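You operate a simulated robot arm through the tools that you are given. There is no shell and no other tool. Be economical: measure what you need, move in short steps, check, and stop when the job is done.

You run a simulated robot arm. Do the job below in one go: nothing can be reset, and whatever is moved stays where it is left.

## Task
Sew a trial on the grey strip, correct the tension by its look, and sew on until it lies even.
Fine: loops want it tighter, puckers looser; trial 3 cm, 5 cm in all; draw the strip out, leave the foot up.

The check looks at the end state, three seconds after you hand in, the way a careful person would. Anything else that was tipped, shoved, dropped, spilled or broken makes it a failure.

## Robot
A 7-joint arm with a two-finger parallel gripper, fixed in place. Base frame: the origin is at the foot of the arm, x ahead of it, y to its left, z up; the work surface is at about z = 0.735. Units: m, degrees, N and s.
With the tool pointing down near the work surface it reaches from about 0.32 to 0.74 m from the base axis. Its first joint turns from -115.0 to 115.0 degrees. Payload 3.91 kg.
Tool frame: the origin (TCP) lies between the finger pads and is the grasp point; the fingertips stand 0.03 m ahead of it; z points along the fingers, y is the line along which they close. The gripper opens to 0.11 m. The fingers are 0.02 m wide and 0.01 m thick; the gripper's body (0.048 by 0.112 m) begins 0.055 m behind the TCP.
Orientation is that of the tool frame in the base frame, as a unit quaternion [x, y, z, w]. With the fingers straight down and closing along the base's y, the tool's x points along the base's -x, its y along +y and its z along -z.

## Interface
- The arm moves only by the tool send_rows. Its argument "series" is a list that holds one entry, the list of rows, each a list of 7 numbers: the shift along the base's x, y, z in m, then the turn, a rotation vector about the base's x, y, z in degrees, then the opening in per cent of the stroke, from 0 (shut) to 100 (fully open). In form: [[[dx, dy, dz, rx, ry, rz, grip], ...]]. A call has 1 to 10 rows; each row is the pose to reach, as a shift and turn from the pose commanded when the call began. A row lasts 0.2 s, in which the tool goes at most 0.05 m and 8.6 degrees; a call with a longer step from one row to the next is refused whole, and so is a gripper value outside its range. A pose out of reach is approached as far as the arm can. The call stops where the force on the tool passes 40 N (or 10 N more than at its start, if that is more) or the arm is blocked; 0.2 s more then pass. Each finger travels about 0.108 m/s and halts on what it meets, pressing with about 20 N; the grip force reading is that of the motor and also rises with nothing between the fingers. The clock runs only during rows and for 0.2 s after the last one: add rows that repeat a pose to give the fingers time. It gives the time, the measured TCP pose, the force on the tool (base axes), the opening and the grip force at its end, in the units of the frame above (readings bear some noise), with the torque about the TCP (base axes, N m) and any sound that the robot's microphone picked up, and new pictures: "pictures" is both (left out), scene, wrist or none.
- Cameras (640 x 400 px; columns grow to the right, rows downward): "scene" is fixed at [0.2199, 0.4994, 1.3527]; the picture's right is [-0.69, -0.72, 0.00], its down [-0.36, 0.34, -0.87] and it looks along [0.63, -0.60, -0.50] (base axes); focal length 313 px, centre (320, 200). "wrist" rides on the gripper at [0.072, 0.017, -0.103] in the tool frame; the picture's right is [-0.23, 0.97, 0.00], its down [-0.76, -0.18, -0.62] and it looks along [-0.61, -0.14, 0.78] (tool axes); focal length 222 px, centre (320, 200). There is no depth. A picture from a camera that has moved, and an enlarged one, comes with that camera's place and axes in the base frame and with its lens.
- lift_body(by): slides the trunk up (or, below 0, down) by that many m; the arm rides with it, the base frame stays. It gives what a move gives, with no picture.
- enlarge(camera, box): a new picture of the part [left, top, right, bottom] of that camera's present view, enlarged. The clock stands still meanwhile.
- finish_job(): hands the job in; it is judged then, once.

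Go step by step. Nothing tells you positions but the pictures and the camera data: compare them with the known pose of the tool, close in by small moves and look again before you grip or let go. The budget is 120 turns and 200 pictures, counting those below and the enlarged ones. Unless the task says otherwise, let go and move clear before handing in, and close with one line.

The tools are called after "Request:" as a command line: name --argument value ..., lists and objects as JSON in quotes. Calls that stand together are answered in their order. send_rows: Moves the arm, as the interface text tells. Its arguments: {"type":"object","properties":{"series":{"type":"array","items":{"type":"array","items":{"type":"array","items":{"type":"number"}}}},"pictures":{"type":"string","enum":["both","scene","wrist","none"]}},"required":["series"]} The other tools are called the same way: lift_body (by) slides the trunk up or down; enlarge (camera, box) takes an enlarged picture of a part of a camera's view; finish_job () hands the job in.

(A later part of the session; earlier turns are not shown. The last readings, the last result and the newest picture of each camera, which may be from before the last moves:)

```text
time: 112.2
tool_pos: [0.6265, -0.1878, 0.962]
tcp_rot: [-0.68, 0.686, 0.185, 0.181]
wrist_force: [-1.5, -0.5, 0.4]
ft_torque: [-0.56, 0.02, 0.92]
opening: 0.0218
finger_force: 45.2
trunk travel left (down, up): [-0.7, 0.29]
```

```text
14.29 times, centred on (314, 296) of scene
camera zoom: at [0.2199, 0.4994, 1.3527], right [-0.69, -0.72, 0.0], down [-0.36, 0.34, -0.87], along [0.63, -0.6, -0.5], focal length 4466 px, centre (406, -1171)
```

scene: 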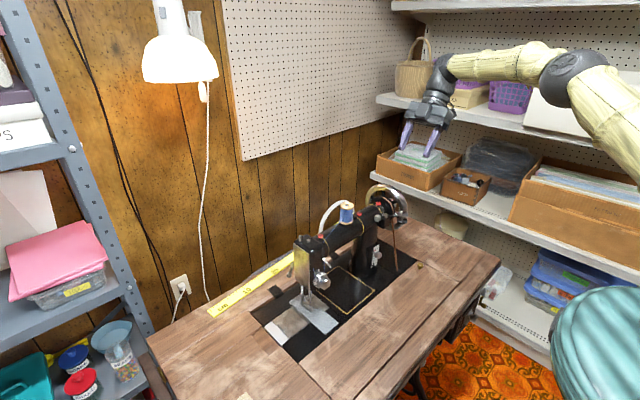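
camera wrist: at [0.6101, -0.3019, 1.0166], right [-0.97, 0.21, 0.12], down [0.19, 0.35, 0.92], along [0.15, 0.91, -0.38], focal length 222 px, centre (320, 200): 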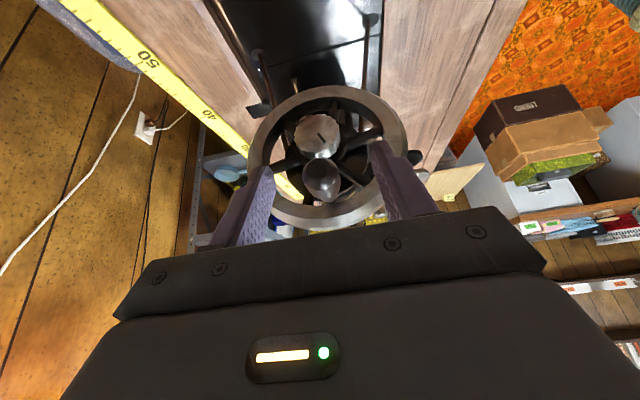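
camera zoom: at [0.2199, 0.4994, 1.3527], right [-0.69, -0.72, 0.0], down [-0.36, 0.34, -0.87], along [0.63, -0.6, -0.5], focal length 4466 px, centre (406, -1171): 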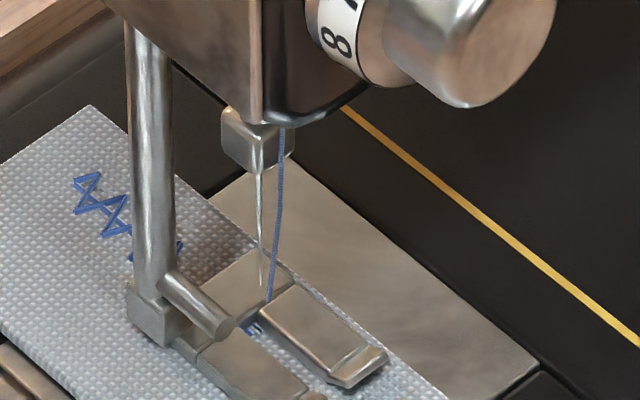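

The seam is about 44 mm long now. Two more turns will take it to about 51 mm.

Request:
send_rows --series '[[[-0.0265, 0, -0.0086, 0, 0, 0, 10], [-0.0428, 0, -0.0311, 0, 0, 0, 10], [-0.0428, 0, -0.0589, 0, 0, 0, 10], [-0.0265, 0, -0.0814, 0, 0, 0, 10], [0, 0, -0.09, 0, 0, 0, 10], [0.0265, 0, -0.0814, 0, 0, 0, 10], [0.0428, 0, -0.0589, 0, 0, 0, 10], [0.0428, 0, -0.0311, 0, 0, 0, 10], [0.0265, 0, -0.0086, 0, 0, 0, 10], [0, 0, 0, 0, 0, 0, 10]]]' --pictures "none"

Request:
send_rows --series '[[[-0.0265, 0, -0.0086, 0, 0, 0, 10], [-0.0428, 0, -0.0311, 0, 0, 0, 10], [-0.0428, 0, -0.0589, 0, 0, 0, 10], [-0.0265, 0, -0.0814, 0, 0, 0, 10], [0, 0, -0.09, 0, 0, 0, 10], [0.0265, 0, -0.0814, 0, 0, 0, 10], [0.0428, 0, -0.0589, 0, 0, 0, 10], [0.0428, 0, -0.0311, 0, 0, 0, 10], [0.0265, 0, -0.0086, 0, 0, 0, 10], [0, 0, 0, 0, 0, 0, 10]]]' --pictures "none"

Request:
enlarge --camera "scene" --box '[296, 280, 324, 308]'

```text
time: 114.4
tool_pos: [0.6268, -0.1881, 0.963]
tcp_rot: [-0.68, 0.686, 0.185, 0.179]
wrist_force: [-0.5, 0.1, -4.4]
ft_torque: [-0.54, 0.03, 0.77]
opening: 0.0218
finger_force: 45.8
trunk travel left (down, up): [-0.7, 0.29]
```

```text
time: 116.6
tool_pos: [0.6283, -0.1868, 0.9629]
tcp_rot: [-0.679, 0.687, 0.184, 0.18]
wrist_force: [-0.5, 4.1, -1.0]
ft_torque: [-0.64, 0.0, 0.61]
opening: 0.0216
finger_force: 45.2
trunk travel left (down, up): [-0.7, 0.29]
```

```text
14.29 times, centred on (310, 294) of scene
camera zoom: at [0.2199, 0.4994, 1.3527], right [-0.69, -0.72, 0.0], down [-0.36, 0.34, -0.87], along [0.63, -0.6, -0.5], focal length 4466 px, centre (463, -1143)
```

zoom: 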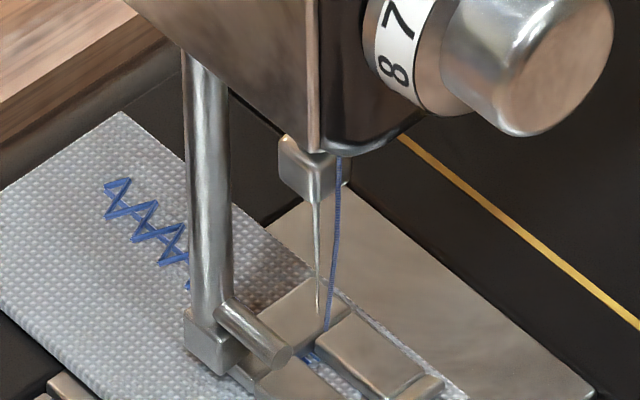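

The seam is about 5 cm now. I'll let go and check the new stitches from the front right.

Request:
send_rows --series '[[[0, 0, 0, 0, 0, 0, 60], [0, 0, 0, 0, 0, 0, 60], [0, -0.02, 0.035, 0, 0, 0, 60], [0, -0.045, 0.075, 0, 0, 0, 60], [0, -0.065, 0.11, 0, 0, 0, 60]]]' --pictures "none"

Request:
send_rows --series '[[[-0.03, 0.0, 0, 0, 0, -8, 60], [-0.06, 0.01, 0, 0, 0, -16, 60], [-0.09, 0.03, 0, 0, 0, -24, 60], [-0.12, 0.06, 0, 0, 0, -32, 60], [-0.14, 0.1, 0, 0, 0, -40, 60], [-0.16, 0.14, -0.01, 0, 0, -46, 60], [-0.165, 0.18, -0.03, 0, 0, -46, 60], [-0.165, 0.22, -0.05, 0, 0, -46, 60], [-0.165, 0.22, -0.09, 0, 0, -46, 60], [-0.165, 0.22, -0.12, 0, 0, -46, 60]]]' --pictures "none"

Request:
enlarge --camera "wrist" --box '[322, 135, 346, 159]'

```text
time: 117.8
tool_pos: [0.6294, -0.2542, 1.074]
tcp_rot: [-0.68, 0.686, 0.184, 0.181]
wrist_force: [-0.8, 0.1, -0.9]
ft_torque: [-0.01, 0.02, 0.01]
opening: 0.0658
finger_force: 0.1
trunk travel left (down, up): [-0.7, 0.29]
```

```text
time: 120.0
tool_pos: [0.4651, -0.0327, 0.9533]
tcp_rot: [-0.357, 0.898, 0.097, 0.239]
wrist_force: [-0.6, 0.5, -1.1]
ft_torque: [0.03, 0.03, 0.0]
opening: 0.0661
finger_force: 0.1
trunk travel left (down, up): [-0.7, 0.29]
```

```text
16.00 times, centred on (334, 147) of wrist
camera zoom: at [0.37, -0.0995, 1.0079], right [-0.53, 0.84, 0.12], down [0.38, 0.11, 0.92], along [0.76, 0.53, -0.38], focal length 3554 px, centre (96, 1048)
```

zoom: 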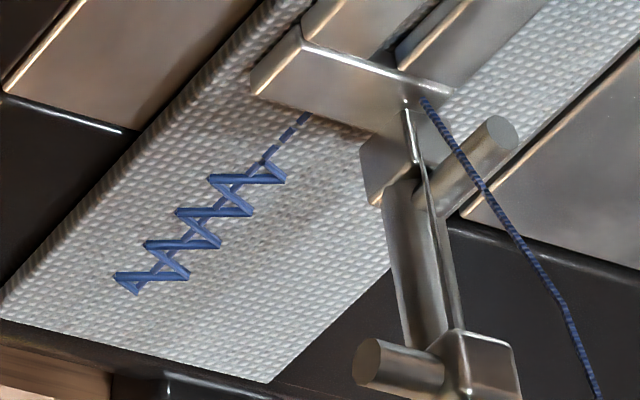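

The new stitches come out as a straight, even dashed line, so tension 5 is right and the seam is about 5 cm. Next I'll raise the foot with the lever behind the head, near (0.689, 0.157, 0.809), moving above it first.

Request:
send_rows --series '[[[0, 0, 0.04, 0, 0, -7.4, 60], [0, 0.02, 0.08, 0, 0, -14.8, 60], [0, 0.06, 0.1, 0, 0, -22.2, 60], [0, 0.1, 0.12, 0, 0, -29.6, 60], [0.01, 0.14, 0.13, 0, 0, -37, 60], [0.02, 0.18, 0.13, 0, 0, -43.5, 60], [0.03, 0.192, 0.13, 0, 0, -43.5, 60]]]' --pictures "none"

Request:
send_rows --series '[[[0.03, 0, 0, 0, 7.5, 0, 45], [0.06, 0, 0, 0, 15, 0, 45], [0.09, 0, 0, 0, 22.5, 0, 45], [0.12, 0, 0, 0, 30, 0, 45], [0.15, 0, -0.02, 0, 30, 0, 45], [0.165, 0, -0.04, 0, 30, 0, 45], [0.165, 0, -0.04, 0, 30, 0, 45]]]' --pictures "both"

Request:
enlarge --camera "wrist" --box '[260, 60, 400, 200]'

```text
time: 121.8
tool_pos: [0.5193, 0.0331, 1.0821]
tcp_rot: [0.135, 0.957, -0.033, 0.255]
wrist_force: [0.4, -0.1, 0.2]
ft_torque: [0.02, -0.01, 0.06]
opening: 0.0661
finger_force: 0.0
trunk travel left (down, up): [-0.7, 0.29]
stopped in row 7: the arm was blocked; the commanded pose is now the measured one
```

```text
time: 123.4
tool_pos: [0.6858, 0.0332, 1.0446]
tcp_rot: [0.123, 0.99, -0.068, 0.0]
wrist_force: [-0.2, 0.1, 0.5]
ft_torque: [-0.02, -0.05, 0.0]
opening: 0.0495
finger_force: 0.0
trunk travel left (down, up): [-0.7, 0.29]
camera wrist: at [0.6202, 0.0809, 1.1438], right [0.46, 0.88, -0.13], down [0.71, -0.27, 0.65], along [0.54, -0.39, -0.75], focal length 222 px, centre (320, 200)
```

scene: 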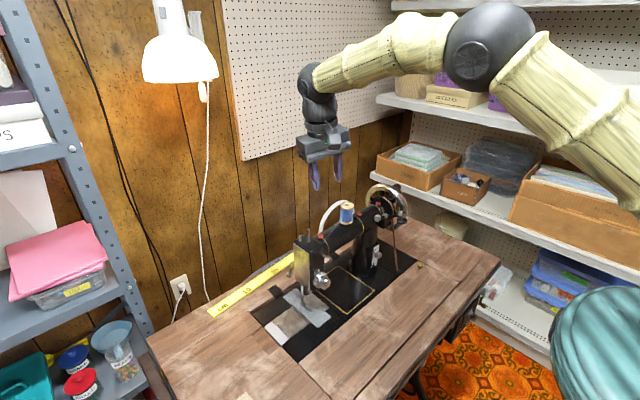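
wrist: 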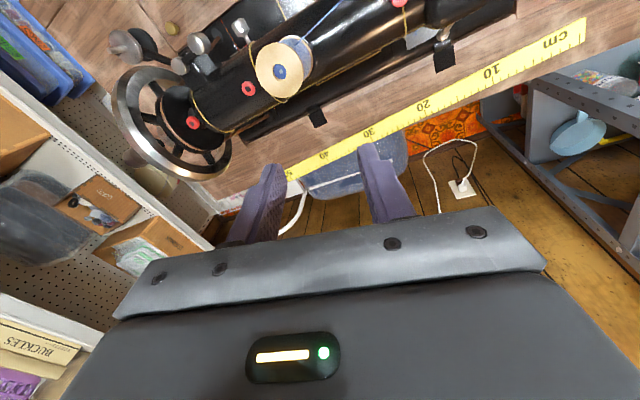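

```text
2.86 times, centred on (330, 130) of wrist
camera zoom: at [0.6202, 0.0809, 1.1438], right [0.46, 0.88, -0.13], down [0.71, -0.27, 0.65], along [0.54, -0.39, -0.75], focal length 635 px, centre (291, 400)
```

zoom: 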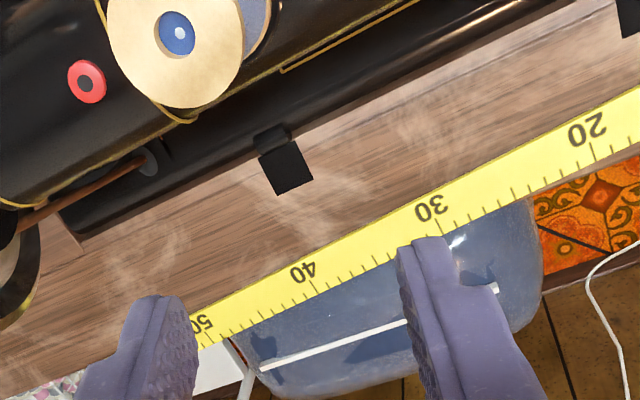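

The arm stalled partway and skewed a little. I'll straighten the orientation and bring it in closer before moving left.

Request:
send_rows --series '[[[-0.03, 0, 0.02, 3.9, 0, 7.1, 45], [-0.07, 0, 0.04, 7.8, 0, 14.2, 45], [-0.11, 0.0, 0.06, 7.8, 0, 14.2, 45], [-0.15, 0.02, 0.07, 7.8, 0, 14.2, 45], [-0.18, 0.05, 0.08, 7.8, 0, 14.2, 45], [-0.2, 0.09, 0.09, 7.8, 0, 14.2, 45], [-0.2, 0.13, 0.09, 7.8, 0, 14.2, 45]]]' --pictures "scene"

```text
time: 125.0
tool_pos: [0.4818, 0.1618, 1.1318]
tcp_rot: [-0.003, 1.0, 0.0, -0.001]
wrist_force: [-0.3, -0.4, 0.3]
ft_torque: [0.01, -0.01, -0.04]
opening: 0.0496
finger_force: 0.0
trunk travel left (down, up): [-0.7, 0.29]
```

scene: 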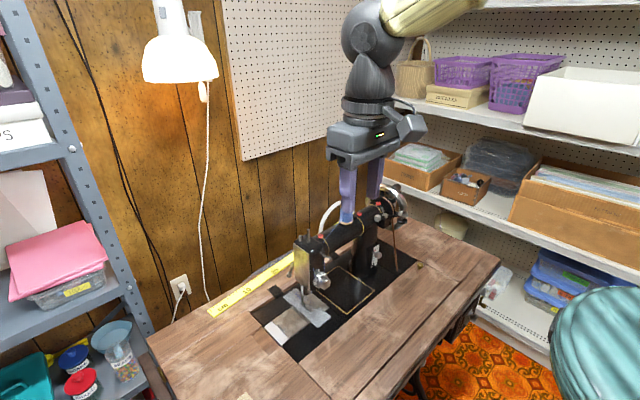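

Straight again. Moving forward to hover behind the head.

Request:
send_rows --series '[[[0.045, 0, -0.01, 0, 0, 0, 45], [0.09, 0, -0.03, 0, 0, 0, 45], [0.13, 0, -0.05, 0, 0, 0, 45], [0.165, 0, -0.07, 0, 0, 0, 45], [0.185, 0, -0.08, 0, 0, 0, 45], [0.185, 0, -0.08, 0, 0, 0, 45]]]' --pictures "both"

Request:
enlarge --camera "wrist" --box '[250, 60, 410, 200]'

```text
time: 126.4
tool_pos: [0.6685, 0.1656, 1.0521]
tcp_rot: [-0.001, 1.0, 0.0, 0.0]
wrist_force: [-0.6, -0.1, -0.5]
ft_torque: [-0.01, -0.03, 0.0]
opening: 0.0495
finger_force: 0.0
trunk travel left (down, up): [-0.7, 0.29]
camera wrist: at [0.5954, 0.1814, 1.1552], right [0.22, 0.97, 0.0], down [0.76, -0.18, 0.62], along [0.61, -0.14, -0.78], focal length 222 px, centre (320, 200)
```

scene: 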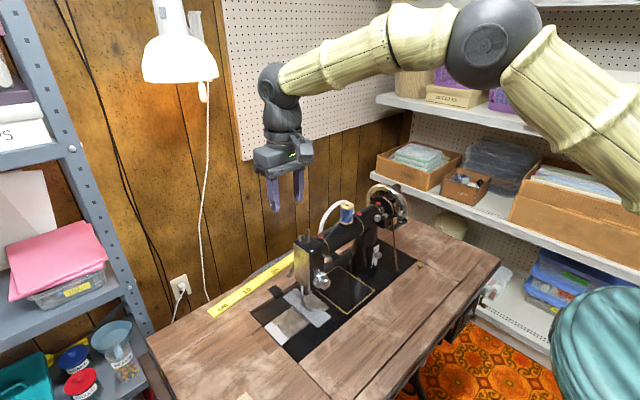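
wrist: 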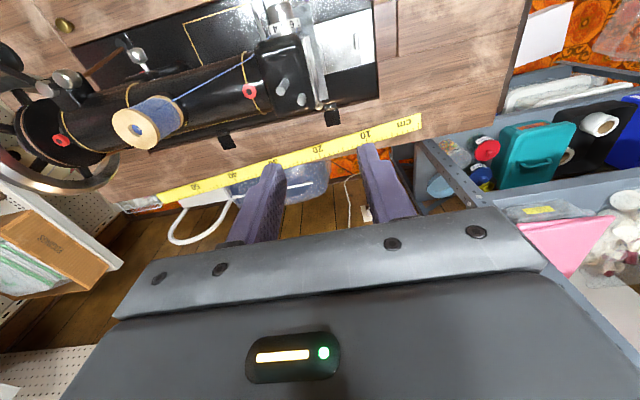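

```text
2.86 times, centred on (330, 130) of wrist
camera zoom: at [0.5954, 0.1814, 1.1552], right [0.22, 0.97, 0.0], down [0.76, -0.18, 0.62], along [0.61, -0.14, -0.78], focal length 635 px, centre (291, 400)
```

zoom: 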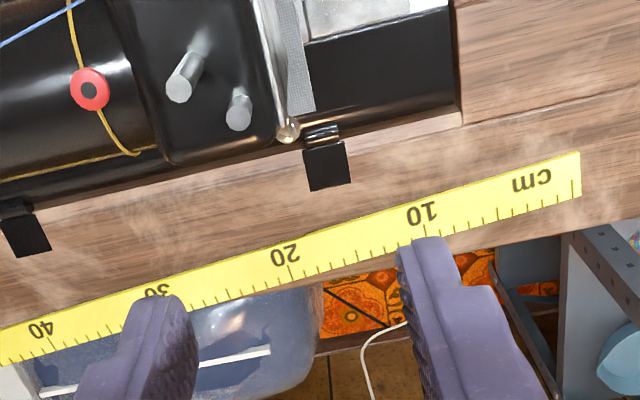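

The lever knob is confirmed at (0.690, 0.159, 0.809), with the head's back face at x≈0.664. I'll descend just behind it with the fingers on either side.

Request:
send_rows --series '[[[0.0285, -0.007, -0.02, 0, 0, 0, 45], [0.0285, -0.007, -0.065, 0, 0, 0, 45], [0.0285, -0.007, -0.11, 0, 0, 0, 45], [0.0285, -0.007, -0.15, 0, 0, 0, 45], [0.0285, -0.007, -0.19, 0, 0, 0, 45], [0.0285, -0.007, -0.19, 0, 0, 0, 45]]]' --pictures "both"

Request:
enlarge --camera "wrist" --box '[250, 60, 410, 220]'

Request:
enlarge --camera "scene" --box '[270, 220, 340, 300]'

```text
time: 127.8
tool_pos: [0.6963, 0.1549, 0.8621]
tcp_rot: [-0.003, 1.0, 0.001, 0.001]
wrist_force: [0.4, -0.4, 0.5]
ft_torque: [-0.03, -0.01, -0.02]
opening: 0.0493
finger_force: 0.0
trunk travel left (down, up): [-0.7, 0.29]
camera wrist: at [0.6238, 0.1731, 0.9665], right [0.22, 0.97, 0.0], down [0.76, -0.18, 0.62], along [0.61, -0.14, -0.78], focal length 222 px, centre (320, 200)
```

scene: 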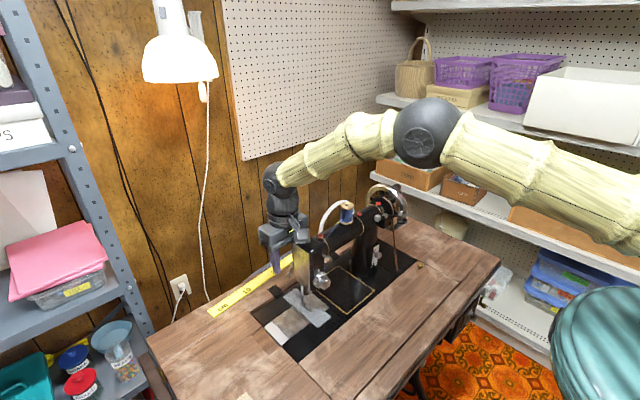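
wrist: 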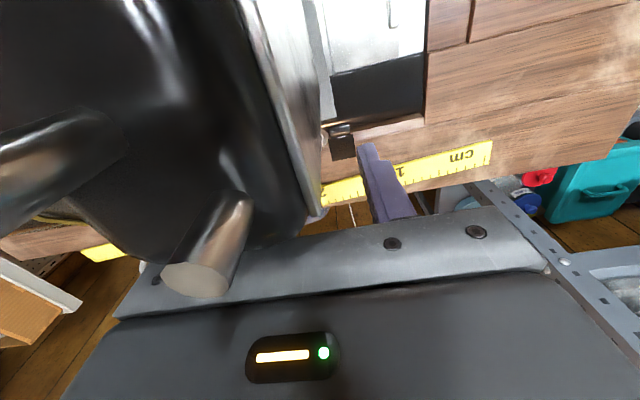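

```text
2.50 times, centred on (330, 140) of wrist
camera zoom: at [0.6238, 0.1731, 0.9665], right [0.22, 0.97, 0.0], down [0.76, -0.18, 0.62], along [0.61, -0.14, -0.78], focal length 555 px, centre (295, 350)
```

zoom: 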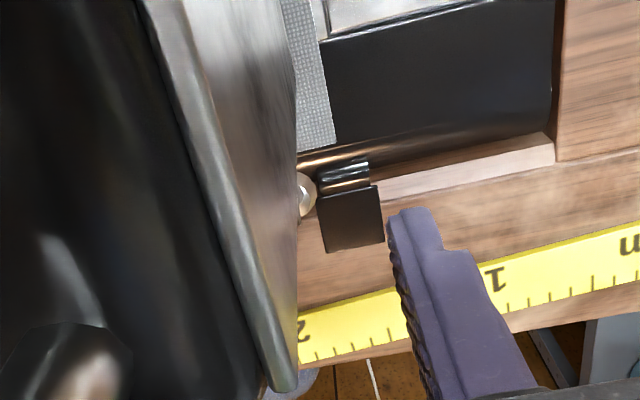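

```text
5.00 times, centred on (305, 260) of scene
camera zoom: at [0.2199, 0.4994, 1.3527], right [-0.69, -0.72, 0.0], down [-0.36, 0.34, -0.87], along [0.63, -0.6, -0.5], focal length 1563 px, centre (395, -100)
```

zoom: 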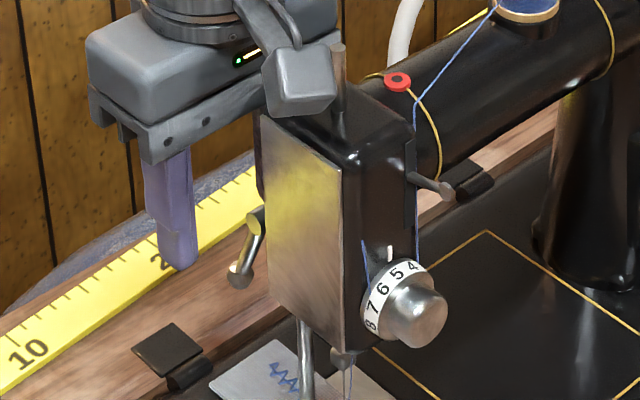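

The camera housing would meet the head's top if I went straight down. I'll go back up and roll the tool −35° so that the camera and gripper lean left of the head.

Request:
send_rows --series '[[[0, 0.005, 0.04, 0, 0, 0, 45], [0, 0.02, 0.083, -6, 0, 0, 45], [0, 0.04, 0.088, -13, 0, 0, 45], [0, 0.06, 0.088, -20, 0, 0, 45], [0, 0.078, 0.078, -28, 0, 0, 45], [0, 0.08, 0.053, -35, 0, 0, 45], [0, 0.08, 0.053, -35, 0, 0, 45]]]' --pictures "both"

Request:
enlarge --camera "wrist" --box '[250, 60, 410, 220]'

```text
time: 129.4
tool_pos: [0.6769, 0.2193, 0.9175]
tcp_rot: [-0.001, 0.954, -0.3, -0.001]
wrist_force: [-0.4, 0.8, 0.4]
ft_torque: [0.03, 0.01, -0.01]
opening: 0.0495
finger_force: 0.0
out of reach, approached as far as the arm can: row 5, 6, 7
trunk travel left (down, up): [-0.7, 0.29]
camera wrist: at [0.6036, 0.2929, 0.994], right [0.22, 0.8, -0.56], down [0.76, 0.21, 0.61], along [0.61, -0.56, -0.56], focal length 222 px, centre (320, 200)
```

scene: 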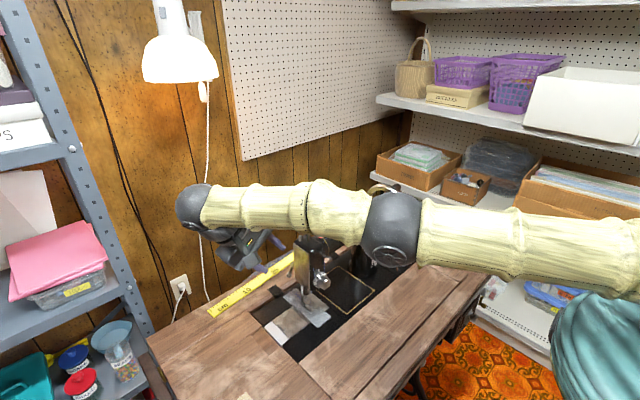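
wrist: 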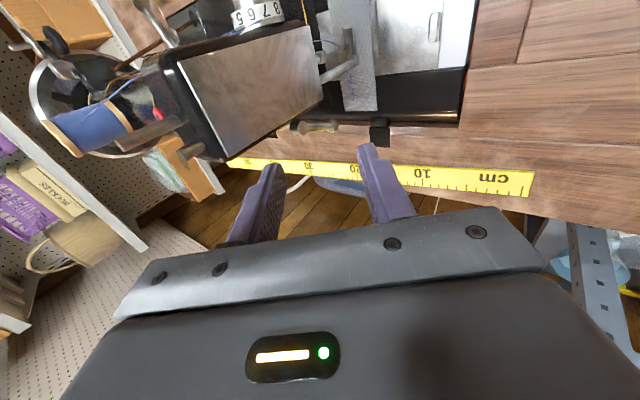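

```text
2.50 times, centred on (330, 140) of wrist
camera zoom: at [0.6036, 0.2929, 0.994], right [0.22, 0.8, -0.56], down [0.76, 0.21, 0.61], along [0.61, -0.56, -0.56], focal length 555 px, centre (295, 350)
```

zoom: 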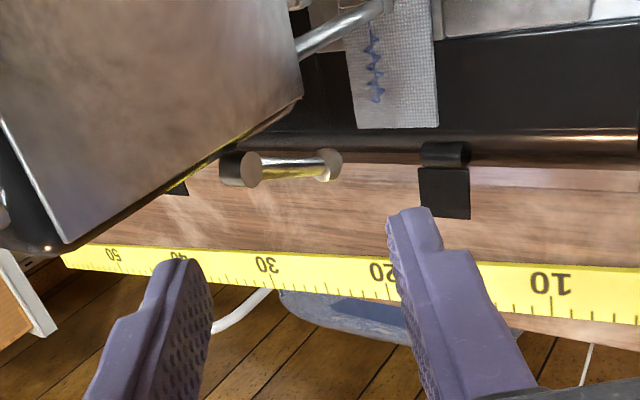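

Good view: the lever knob is at (0.690, 0.158, 0.809). I'll approach it along the tool axis.

Request:
send_rows --series '[[[0.008, -0.004, -0.018, 0, 0, 0, 45], [0.015, -0.009, -0.036, 0, 0, 0, 45], [0.015, -0.026, -0.06, 0, 0, 0, 45], [0.015, -0.026, -0.06, 0, 0, 0, 45]]]' --pictures "wrist"

Request:
enlarge --camera "wrist" --box '[240, 80, 400, 220]'

```text
time: 130.4
tool_pos: [0.6861, 0.1916, 0.8604]
tcp_rot: [-0.001, 0.954, -0.301, -0.001]
wrist_force: [0.4, 0.9, 0.4]
ft_torque: [0.01, 0.03, 0.02]
opening: 0.0493
finger_force: 0.1
out of reach, approached as far as the arm can: row 1, 2, 3, 4
trunk travel left (down, up): [-0.7, 0.29]
camera wrist: at [0.6131, 0.2652, 0.9348], right [0.22, 0.8, -0.56], down [0.76, 0.21, 0.61], along [0.61, -0.56, -0.56], focal length 222 px, centre (320, 200)
```

wrist: 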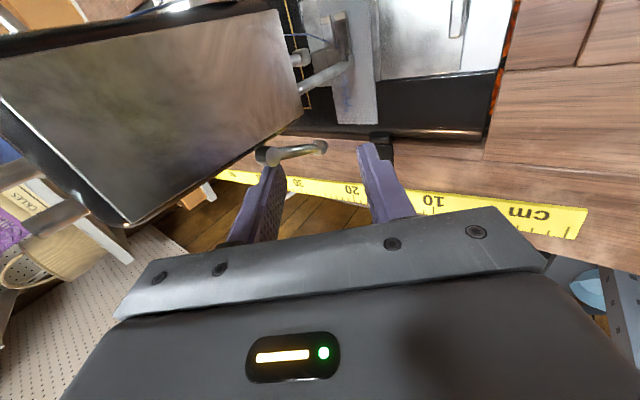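

```text
2.86 times, centred on (320, 150) of wrist
camera zoom: at [0.6131, 0.2652, 0.9348], right [0.22, 0.8, -0.56], down [0.76, 0.21, 0.61], along [0.61, -0.56, -0.56], focal length 635 px, centre (320, 343)
```

zoom: 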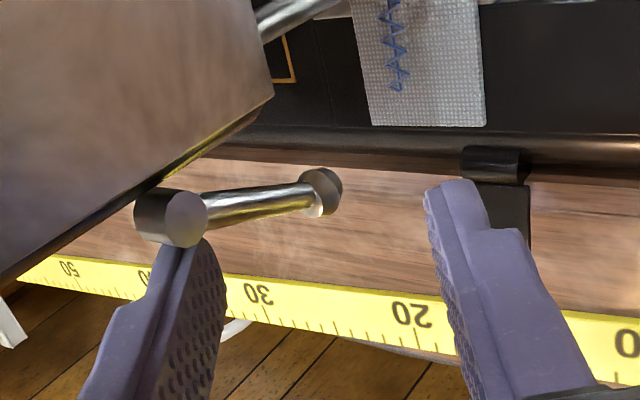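

The knob lies between the fingers but reach is limited here. I'll slide over toward it at this height, then use the trunk to lower the last few centimetres.

Request:
send_rows --series '[[[0.005, -0.012, 0.004, 0, 0, 0, 55], [0.007, -0.023, 0.008, 0, 0, 0, 55], [0.007, -0.023, 0.008, 0, 0, 0, 55]]]' --pictures "none"

Request:
lift_body --by -0.03

Request:
send_rows --series '[[[0, 0, 0, 0, 0, 0, 55]]]' --pictures "wrist"

Request:
enlarge --camera "wrist" --box '[240, 80, 400, 220]'

```text
time: 131.2
tool_pos: [0.693, 0.1695, 0.8675]
tcp_rot: [-0.001, 0.954, -0.3, -0.002]
wrist_force: [-0.3, 0.7, -0.4]
ft_torque: [-0.03, -0.02, 0.03]
opening: 0.0608
finger_force: 0.0
trunk travel left (down, up): [-0.7, 0.29]
```

```text
time: 131.9
tool_pos: [0.6937, 0.1695, 0.8366]
tcp_rot: [-0.002, 0.954, -0.3, -0.002]
wrist_force: [0.4, 0.0, 0.0]
ft_torque: [0.0, 0.04, -0.01]
opening: 0.0604
finger_force: 0.1
trunk travel left (down, up): [-0.67, 0.32]
```

```text
time: 132.3
tool_pos: [0.6937, 0.1692, 0.8368]
tcp_rot: [-0.001, 0.954, -0.3, -0.001]
wrist_force: [-1.1, -0.2, 0.1]
ft_torque: [0.0, -0.04, 0.0]
opening: 0.0603
finger_force: 0.1
trunk travel left (down, up): [-0.67, 0.32]
camera wrist: at [0.6195, 0.2424, 0.9129], right [0.22, 0.8, -0.56], down [0.76, 0.21, 0.61], along [0.61, -0.56, -0.56], focal length 222 px, centre (320, 200)
```

wrist: 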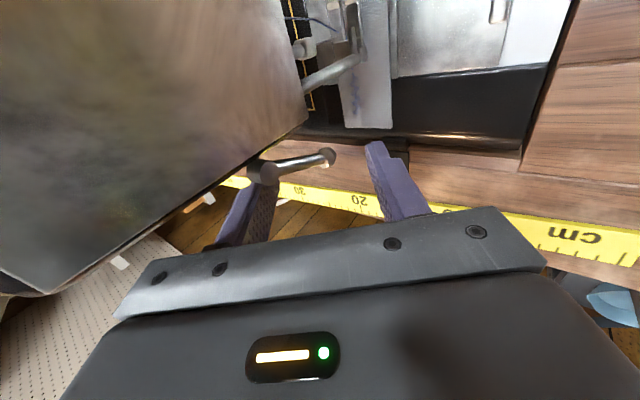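

```text
2.86 times, centred on (320, 150) of wrist
camera zoom: at [0.6195, 0.2424, 0.9129], right [0.22, 0.8, -0.56], down [0.76, 0.21, 0.61], along [0.61, -0.56, -0.56], focal length 635 px, centre (320, 343)
```

zoom: 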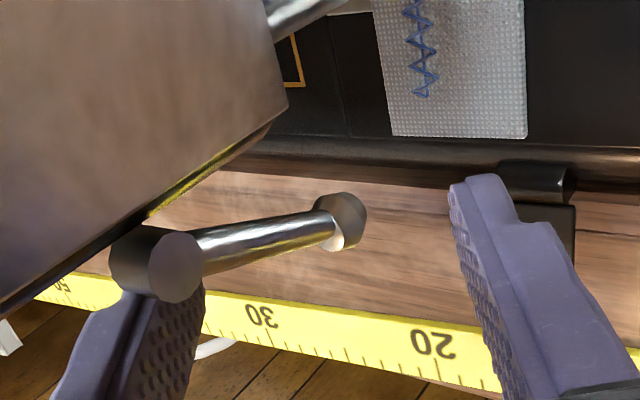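

Lowering the last centimetre and closing on the knob.

Request:
lift_body --by -0.012

Request:
send_rows --series '[[[0, 0, 0, 0, 0, 0, 30], [0, 0, 0, 0, 0, 0, 5], [0, 0, 0, 0, 0, 0, 2], [0, 0, 0, 0, 0, 0, 2]]]' --pictures "wrist"

Request:
enlarge --camera "wrist" --box '[240, 80, 400, 220]'

```text
time: 132.9
tool_pos: [0.693, 0.1686, 0.8253]
tcp_rot: [-0.001, 0.954, -0.3, -0.001]
wrist_force: [0.0, 0.5, 0.8]
ft_torque: [0.0, 0.02, 0.0]
opening: 0.0604
finger_force: 0.1
trunk travel left (down, up): [-0.658, 0.332]
```

```text
time: 133.9
tool_pos: [0.6952, 0.1675, 0.8265]
tcp_rot: [-0.001, 0.954, -0.3, 0.001]
wrist_force: [24.9, -12.8, 14.8]
ft_torque: [-0.35, 0.28, 0.24]
opening: 0.017
finger_force: 14.1
trunk travel left (down, up): [-0.658, 0.332]
camera wrist: at [0.6215, 0.2398, 0.902], right [0.23, 0.8, -0.56], down [0.76, 0.21, 0.61], along [0.61, -0.56, -0.56], focal length 222 px, centre (320, 200)
```

wrist: 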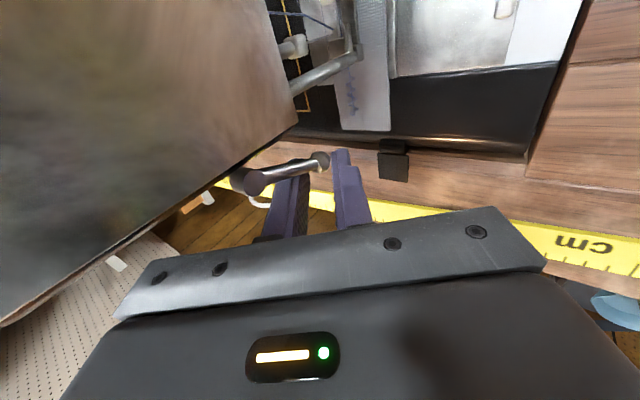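

```text
2.86 times, centred on (320, 150) of wrist
camera zoom: at [0.6215, 0.2398, 0.902], right [0.23, 0.8, -0.56], down [0.76, 0.21, 0.61], along [0.61, -0.56, -0.56], focal length 635 px, centre (320, 343)
```

zoom: 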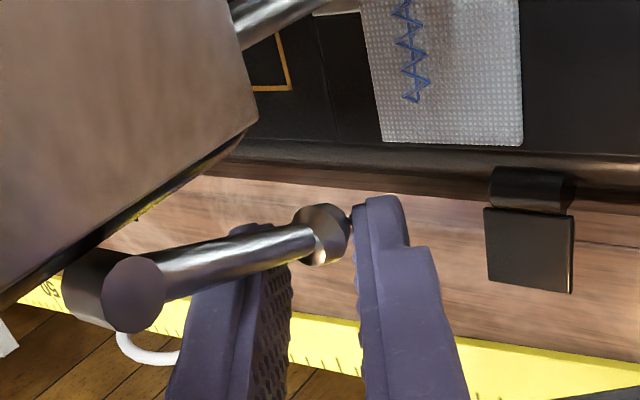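

The fingers caught only the knob's rear edge. I'll open, shift 7 mm toward the front, and close again.

Request:
send_rows --series '[[[0, 0, 0, 0, 0, 0, 45], [0, 0, 0, 0, 0, 0, 45], [-0.007, -0.003, -0.003, 0, 0, 0, 45], [-0.007, -0.003, -0.003, 0, 0, 0, 45], [-0.007, -0.003, -0.003, 0, 0, 0, 20], [-0.007, -0.003, -0.003, 0, 0, 0, 2], [-0.007, -0.003, -0.003, 0, 0, 0, 2]]]' --pictures "wrist"

Request:
enlarge --camera "wrist" --box '[240, 80, 400, 220]'

```text
time: 135.6
tool_pos: [0.6915, 0.1622, 0.8247]
tcp_rot: [-0.001, 0.953, -0.304, 0.004]
wrist_force: [13.0, -5.0, 2.3]
ft_torque: [0.16, 0.4, 0.19]
opening: 0.023
finger_force: 19.8
trunk travel left (down, up): [-0.658, 0.332]
stopped in row 7: the force on the tool passed its limit (the readings are from after the stop); the commanded pose is now the measured one
camera wrist: at [0.6171, 0.2351, 0.8995], right [0.23, 0.79, -0.56], down [0.76, 0.22, 0.62], along [0.61, -0.57, -0.55], focal length 222 px, centre (320, 200)
```

wrist: 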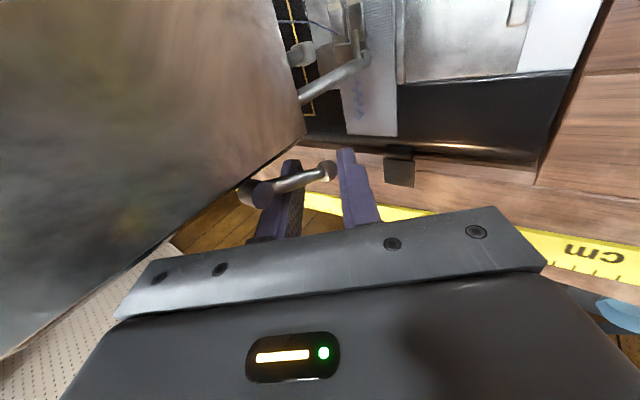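

```text
2.86 times, centred on (320, 150) of wrist
camera zoom: at [0.6171, 0.2351, 0.8995], right [0.23, 0.79, -0.56], down [0.76, 0.22, 0.62], along [0.61, -0.57, -0.55], focal length 635 px, centre (320, 343)
```

zoom: 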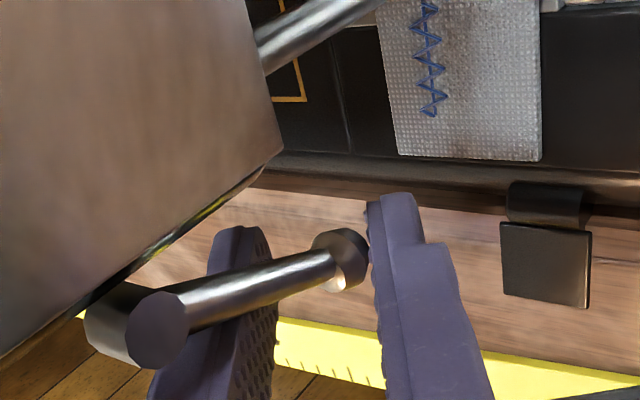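

The fingers should close along x instead, across the lever. I'll open, back out, and turn the gripper about its own axis.

Request:
send_rows --series '[[[0, 0, 0, 0, 0, 0, 50], [0, 0, 0, 0, 0, 0, 50], [0, 0.02, 0.03, 0, 0, 0, 50], [0, 0.045, 0.065, 0, 0, 0, 50], [0, 0.045, 0.065, 0, -4.9, -7, 50], [0, 0.045, 0.065, 0, -9.8, -14, 50], [0, 0.045, 0.065, 0, -14.7, -21, 50], [0, 0.045, 0.065, 0, -19.6, -28, 50], [0, 0.045, 0.065, 0, -24.5, -35, 50], [0, 0.045, 0.065, 0, -29.4, -42, 50]]]' --pictures "none"

```text
time: 137.5
tool_pos: [0.6904, 0.1998, 0.893]
tcp_rot: [0.322, 0.895, -0.288, 0.111]
wrist_force: [10.6, -4.9, 1.6]
ft_torque: [-0.1, -0.09, 0.52]
opening: 0.0531
finger_force: 0.1
out of reach, approached as far as the arm can: row 4, 5, 6, 7, 8, 9
trunk travel left (down, up): [-0.658, 0.332]
stopped in row 9: the force on the tool passed its limit (the readings are from after the stop); the commanded pose is now the measured one
```

Request:
send_rows --series '[[[0.0, 0.01, 0.01, 0, 0, 0, 50]]]' --pictures "both"

Request:
enlarge --camera "wrist" --box '[220, 60, 420, 220]'

Request:
enlarge --camera "scene" --box '[260, 210, 350, 310]'

```text
time: 137.9
tool_pos: [0.6832, 0.2104, 0.904]
tcp_rot: [0.321, 0.896, -0.288, 0.109]
wrist_force: [0.0, 0.5, -0.5]
ft_torque: [0.01, 0.02, -0.02]
opening: 0.0548
finger_force: 0.1
out of reach, approached as far as the arm can: row 1
trunk travel left (down, up): [-0.658, 0.332]
camera wrist: at [0.6358, 0.3184, 0.9533], right [0.8, 0.5, -0.35], down [0.46, -0.14, 0.87], along [0.39, -0.86, -0.34], focal length 222 px, centre (320, 200)
```

scene: 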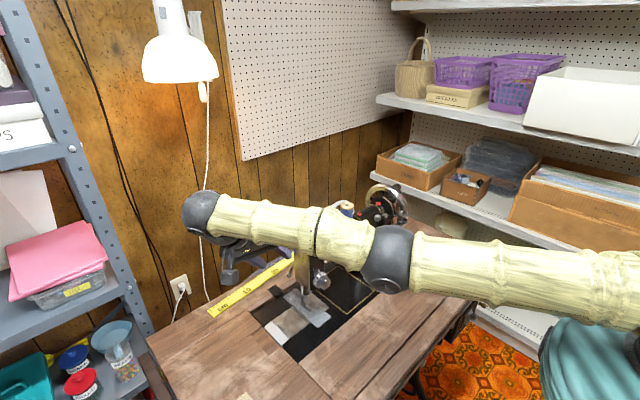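
wrist: 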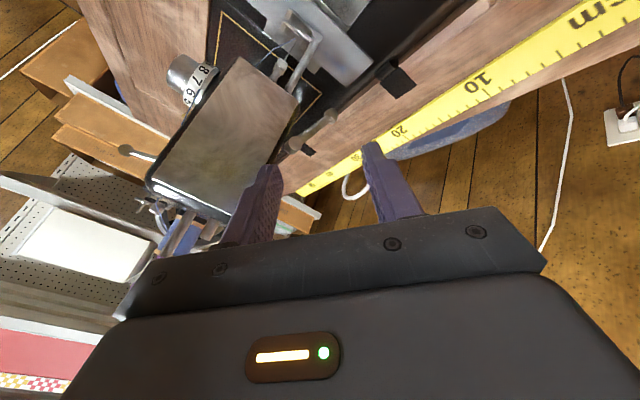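

```text
2.50 times, centred on (320, 140) of wrist
camera zoom: at [0.6358, 0.3184, 0.9533], right [0.8, 0.5, -0.35], down [0.46, -0.14, 0.87], along [0.39, -0.86, -0.34], focal length 555 px, centre (320, 350)
```

zoom: 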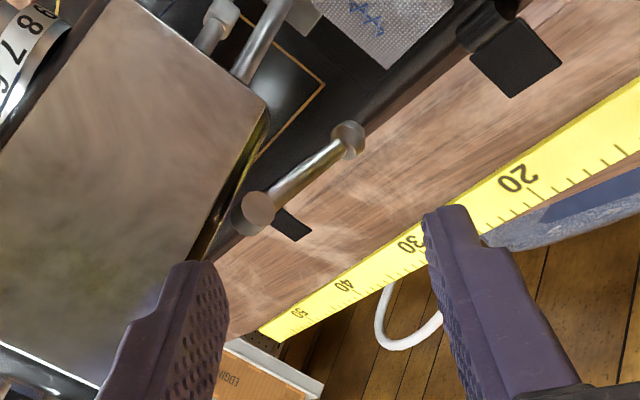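

```text
4.00 times, centred on (305, 260) of scene
camera zoom: at [0.2199, 0.4994, 1.3527], right [-0.69, -0.72, 0.0], down [-0.36, 0.34, -0.87], along [0.63, -0.6, -0.5], focal length 1251 px, centre (380, -40)
```

zoom: 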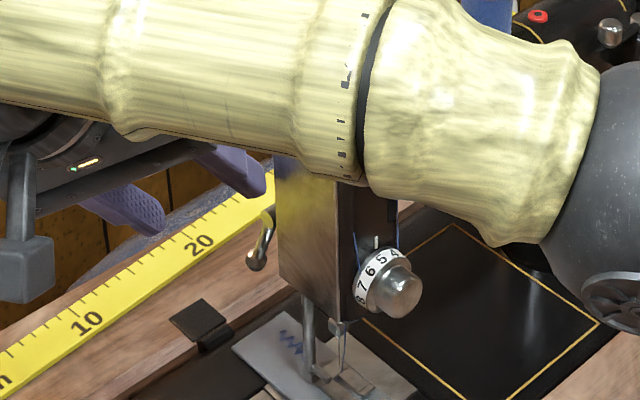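

The gripper can turn this way; a finger only brushed the head's side plate. I'll close the fingers to use them as a push bar, move clear to the left, and turn further.

Request:
send_rows --series '[[[-0.01, 0.02, 0.01, 0, -4.6, -6.6, 30], [-0.02, 0.04, 0.02, 0, -9.2, -13.1, 10], [-0.02, 0.05, 0.02, 0, -13.8, -19.7, 0], [-0.02, 0.06, 0.02, 0, -17.2, -24.6, 0], [-0.02, 0.06, 0.02, 0, -17.2, -24.6, 0]]]' --pictures "none"

Request:
send_rows --series '[[[0, 0.0, 0, -7, 0, 0, 0], [0, 0.0, 0, -14, 0, 0, 0], [0, 0.0, 0, -20, 0, 0, 0], [0, 0, 0, -20, 0, 0, 0]]]' --pictures "both"

```text
time: 139.1
tool_pos: [0.6534, 0.261, 0.9252]
tcp_rot: [0.544, 0.78, -0.254, 0.179]
wrist_force: [0.0, -0.5, -1.4]
ft_torque: [0.0, 0.03, -0.01]
opening: 0.0001
finger_force: 20.2
out of reach, approached as far as the arm can: row 2, 3, 4, 5
trunk travel left (down, up): [-0.658, 0.332]
```

```text
time: 140.1
tool_pos: [0.621, 0.2462, 0.9275]
tcp_rot: [0.505, 0.723, -0.385, 0.271]
wrist_force: [-1.0, 1.1, 0.5]
ft_torque: [0.04, -0.04, 0.05]
opening: 0.0
finger_force: 19.6
out of reach, approached as far as the arm can: row 1, 2, 3, 4
trunk travel left (down, up): [-0.658, 0.332]
camera wrist: at [0.6102, 0.3735, 0.9242], right [0.99, 0.07, -0.1], down [0.09, 0.09, 0.99], along [0.08, -0.99, 0.08], focal length 222 px, centre (320, 200)
```

scene: 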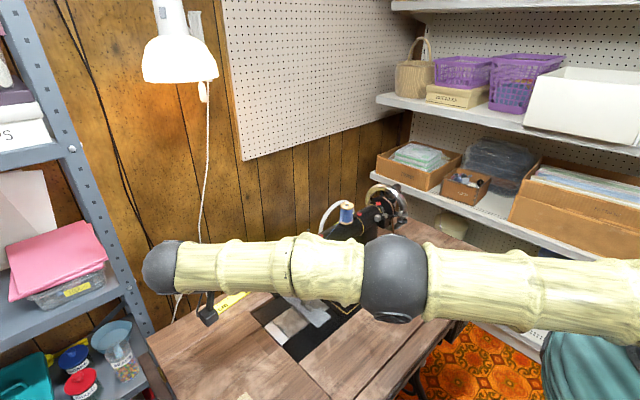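
wrist: 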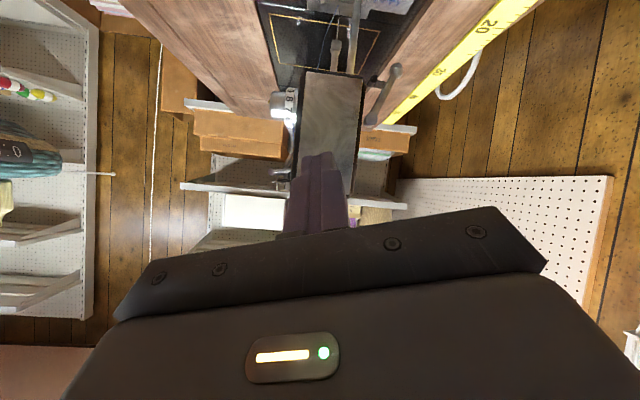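

I now have a clean side view with the fingers closed, pointing toward −y. I'll yaw the tool a little toward +x to gain reach and lower the trunk so the fingertips come to lever height.

Request:
send_rows --series '[[[0, 0.01, 0, 0, 0, 7, 0], [0, 0.02, 0, 0, 0, 14, 0], [0.01, 0.03, 0, 0, 0, 21, 0], [0.02, 0.03, 0, 0, 0, 25, 0], [0.02, 0.03, 0, 0, 0, 25, 0]]]' --pictures "none"

Request:
lift_body --by -0.08

Request:
send_rows --series '[[[0, 0, 0, 0, 0, 0, 0]]]' --pictures "wrist"

Request:
enlarge --camera "wrist" --box '[260, 40, 420, 220]'

```text
time: 141.3
tool_pos: [0.6402, 0.2789, 0.9264]
tcp_rot: [0.335, 0.817, -0.317, 0.347]
wrist_force: [0.6, -0.2, -0.3]
ft_torque: [0.01, -0.01, 0.03]
opening: 0.0002
finger_force: 19.9
trunk travel left (down, up): [-0.658, 0.332]
```

```text
time: 142.5
tool_pos: [0.6417, 0.2798, 0.8478]
tcp_rot: [0.335, 0.817, -0.317, 0.347]
wrist_force: [-0.1, 0.1, -0.7]
ft_torque: [-0.01, -0.02, 0.03]
opening: 0.0
finger_force: 20.1
trunk travel left (down, up): [-0.578, 0.412]
```

```text
time: 142.9
tool_pos: [0.6419, 0.2794, 0.8478]
tcp_rot: [0.334, 0.817, -0.317, 0.347]
wrist_force: [0.1, 0.6, 0.3]
ft_torque: [0.02, -0.04, 0.05]
opening: 0.0
finger_force: 20.4
trunk travel left (down, up): [-0.578, 0.412]
camera wrist: at [0.5778, 0.39, 0.8441], right [0.87, 0.48, -0.1], down [0.05, 0.12, 0.99], along [0.49, -0.87, 0.08], focal length 222 px, centre (320, 200)
```

wrist: 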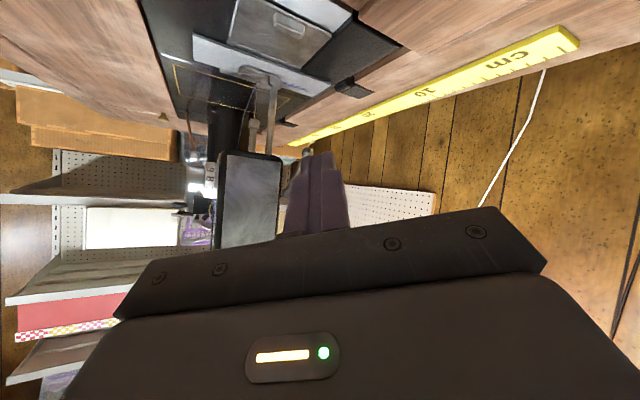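

```text
2.22 times, centred on (340, 130) of wrist
camera zoom: at [0.5778, 0.39, 0.8441], right [0.87, 0.48, -0.1], down [0.05, 0.12, 0.99], along [0.49, -0.87, 0.08], focal length 494 px, centre (276, 356)
```

zoom: 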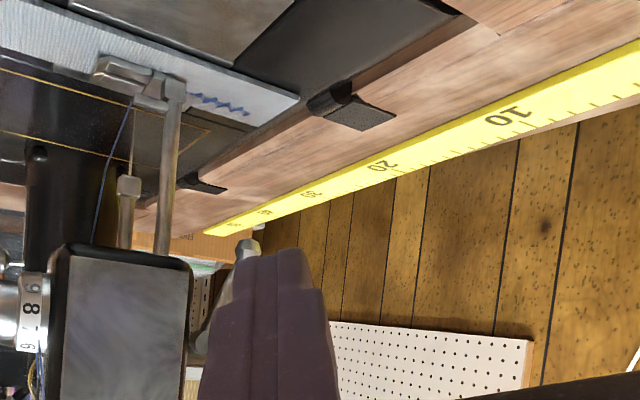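

The lever knob shows just beyond the fingertips. I'll bring the closed fingers in low from the left, so the tips end up just in front of and below the knob.

Request:
send_rows --series '[[[0.01, -0.01, -0.022, 0, 0, 0, 0], [0.02, -0.025, -0.045, 0, 0, 0, 0], [0.021, -0.05, -0.047, 0, 0, 0, 0], [0.021, -0.075, -0.047, 0, 0, 0, 0], [0.021, -0.09, -0.047, 0, 0, 0, 0]]]' --pictures "wrist"

Request:
enlarge --camera "wrist" --box '[240, 80, 400, 220]'

Request:
enlarge --camera "scene" --box '[260, 230, 350, 310]'

```text
time: 144.1
tool_pos: [0.6626, 0.187, 0.7992]
tcp_rot: [0.335, 0.817, -0.317, 0.347]
wrist_force: [0.0, 0.4, -0.3]
ft_torque: [0.0, 0.02, 0.01]
opening: 0.0
finger_force: 20.4
trunk travel left (down, up): [-0.578, 0.412]
camera wrist: at [0.5988, 0.2992, 0.797], right [0.87, 0.48, -0.1], down [0.05, 0.12, 0.99], along [0.49, -0.87, 0.08], focal length 222 px, centre (320, 200)
```

wrist: 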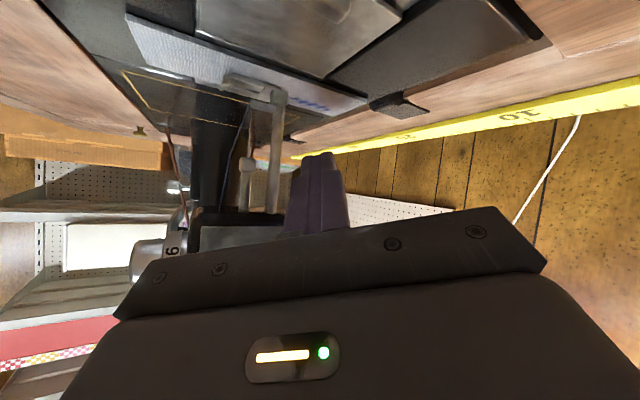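

```text
2.86 times, centred on (320, 150) of wrist
camera zoom: at [0.5988, 0.2992, 0.797], right [0.87, 0.48, -0.1], down [0.05, 0.12, 0.99], along [0.49, -0.87, 0.08], focal length 635 px, centre (320, 343)
```

zoom: 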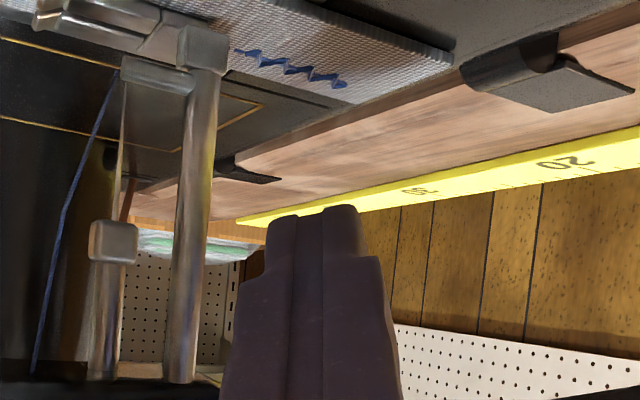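

```text
5.00 times, centred on (305, 270) of scene
camera zoom: at [0.2199, 0.4994, 1.3527], right [-0.69, -0.72, 0.0], down [-0.36, 0.34, -0.87], along [0.63, -0.6, -0.5], focal length 1563 px, centre (395, -150)
```

zoom: 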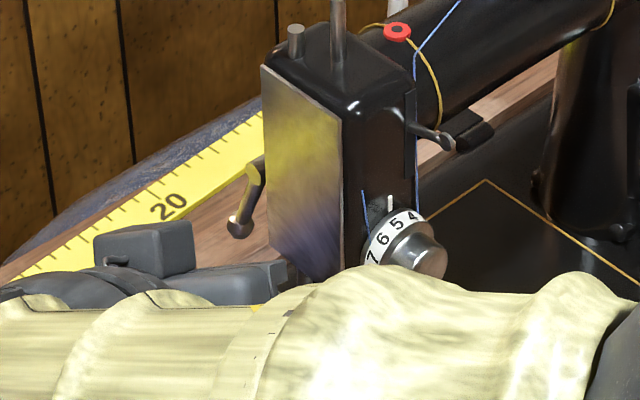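

The tips are beside the lever's lower end. I'll move in 15 mm, then swing the bar back and up around the lever's pivot in a partial arc, and look.

Request:
send_rows --series '[[[0, -0.008, 0, 0, 0, 0, 0], [0, -0.016, 0, 0, 0, 0, 0], [0.009, -0.016, 0.005, 0, 0, 0, 0], [0.02, -0.016, 0.008, 0, 0, 0, 0], [0.034, -0.016, 0.02, 0, 0, 0, 0], [0.034, -0.016, 0.02, 0, 0, 0, 0]]]' --pictures "wrist"

Request:
enlarge --camera "wrist" --box '[240, 80, 400, 220]'

Request:
enlarge --camera "scene" --box '[260, 230, 350, 310]'

```text
time: 145.5
tool_pos: [0.6964, 0.1724, 0.8214]
tcp_rot: [0.335, 0.817, -0.318, 0.347]
wrist_force: [-0.4, 1.2, -1.8]
ft_torque: [0.04, 0.0, -0.03]
opening: 0.0003
finger_force: 19.8
trunk travel left (down, up): [-0.578, 0.412]
camera wrist: at [0.6338, 0.2834, 0.8171], right [0.87, 0.48, -0.1], down [0.05, 0.12, 0.99], along [0.49, -0.87, 0.08], focal length 222 px, centre (320, 200)
```

wrist: 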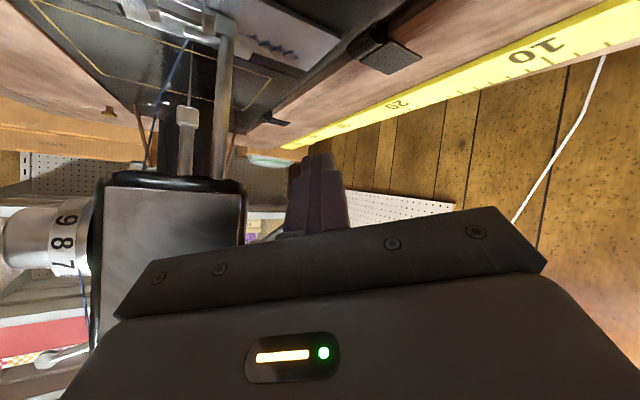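

```text
2.86 times, centred on (320, 150) of wrist
camera zoom: at [0.6338, 0.2834, 0.8171], right [0.87, 0.48, -0.1], down [0.05, 0.12, 0.99], along [0.49, -0.87, 0.08], focal length 635 px, centre (320, 343)
```

zoom: 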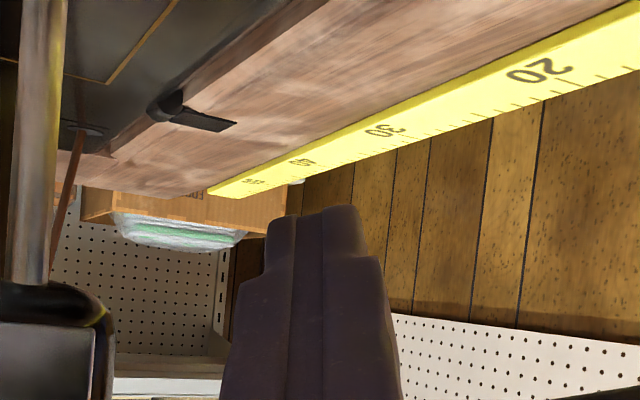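

```text
5.00 times, centred on (305, 270) of scene
camera zoom: at [0.2199, 0.4994, 1.3527], right [-0.69, -0.72, 0.0], down [-0.36, 0.34, -0.87], along [0.63, -0.6, -0.5], focal length 1563 px, centre (395, -150)
```

zoom: 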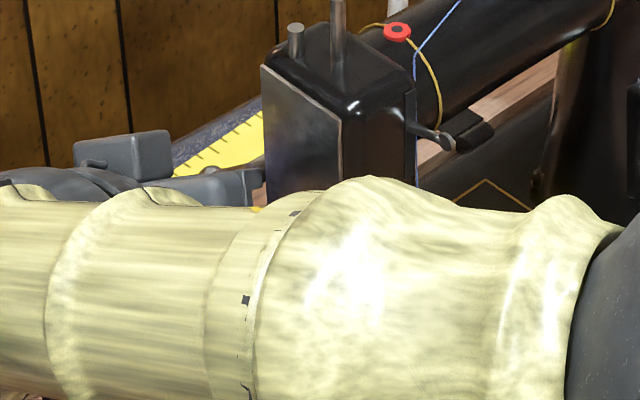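

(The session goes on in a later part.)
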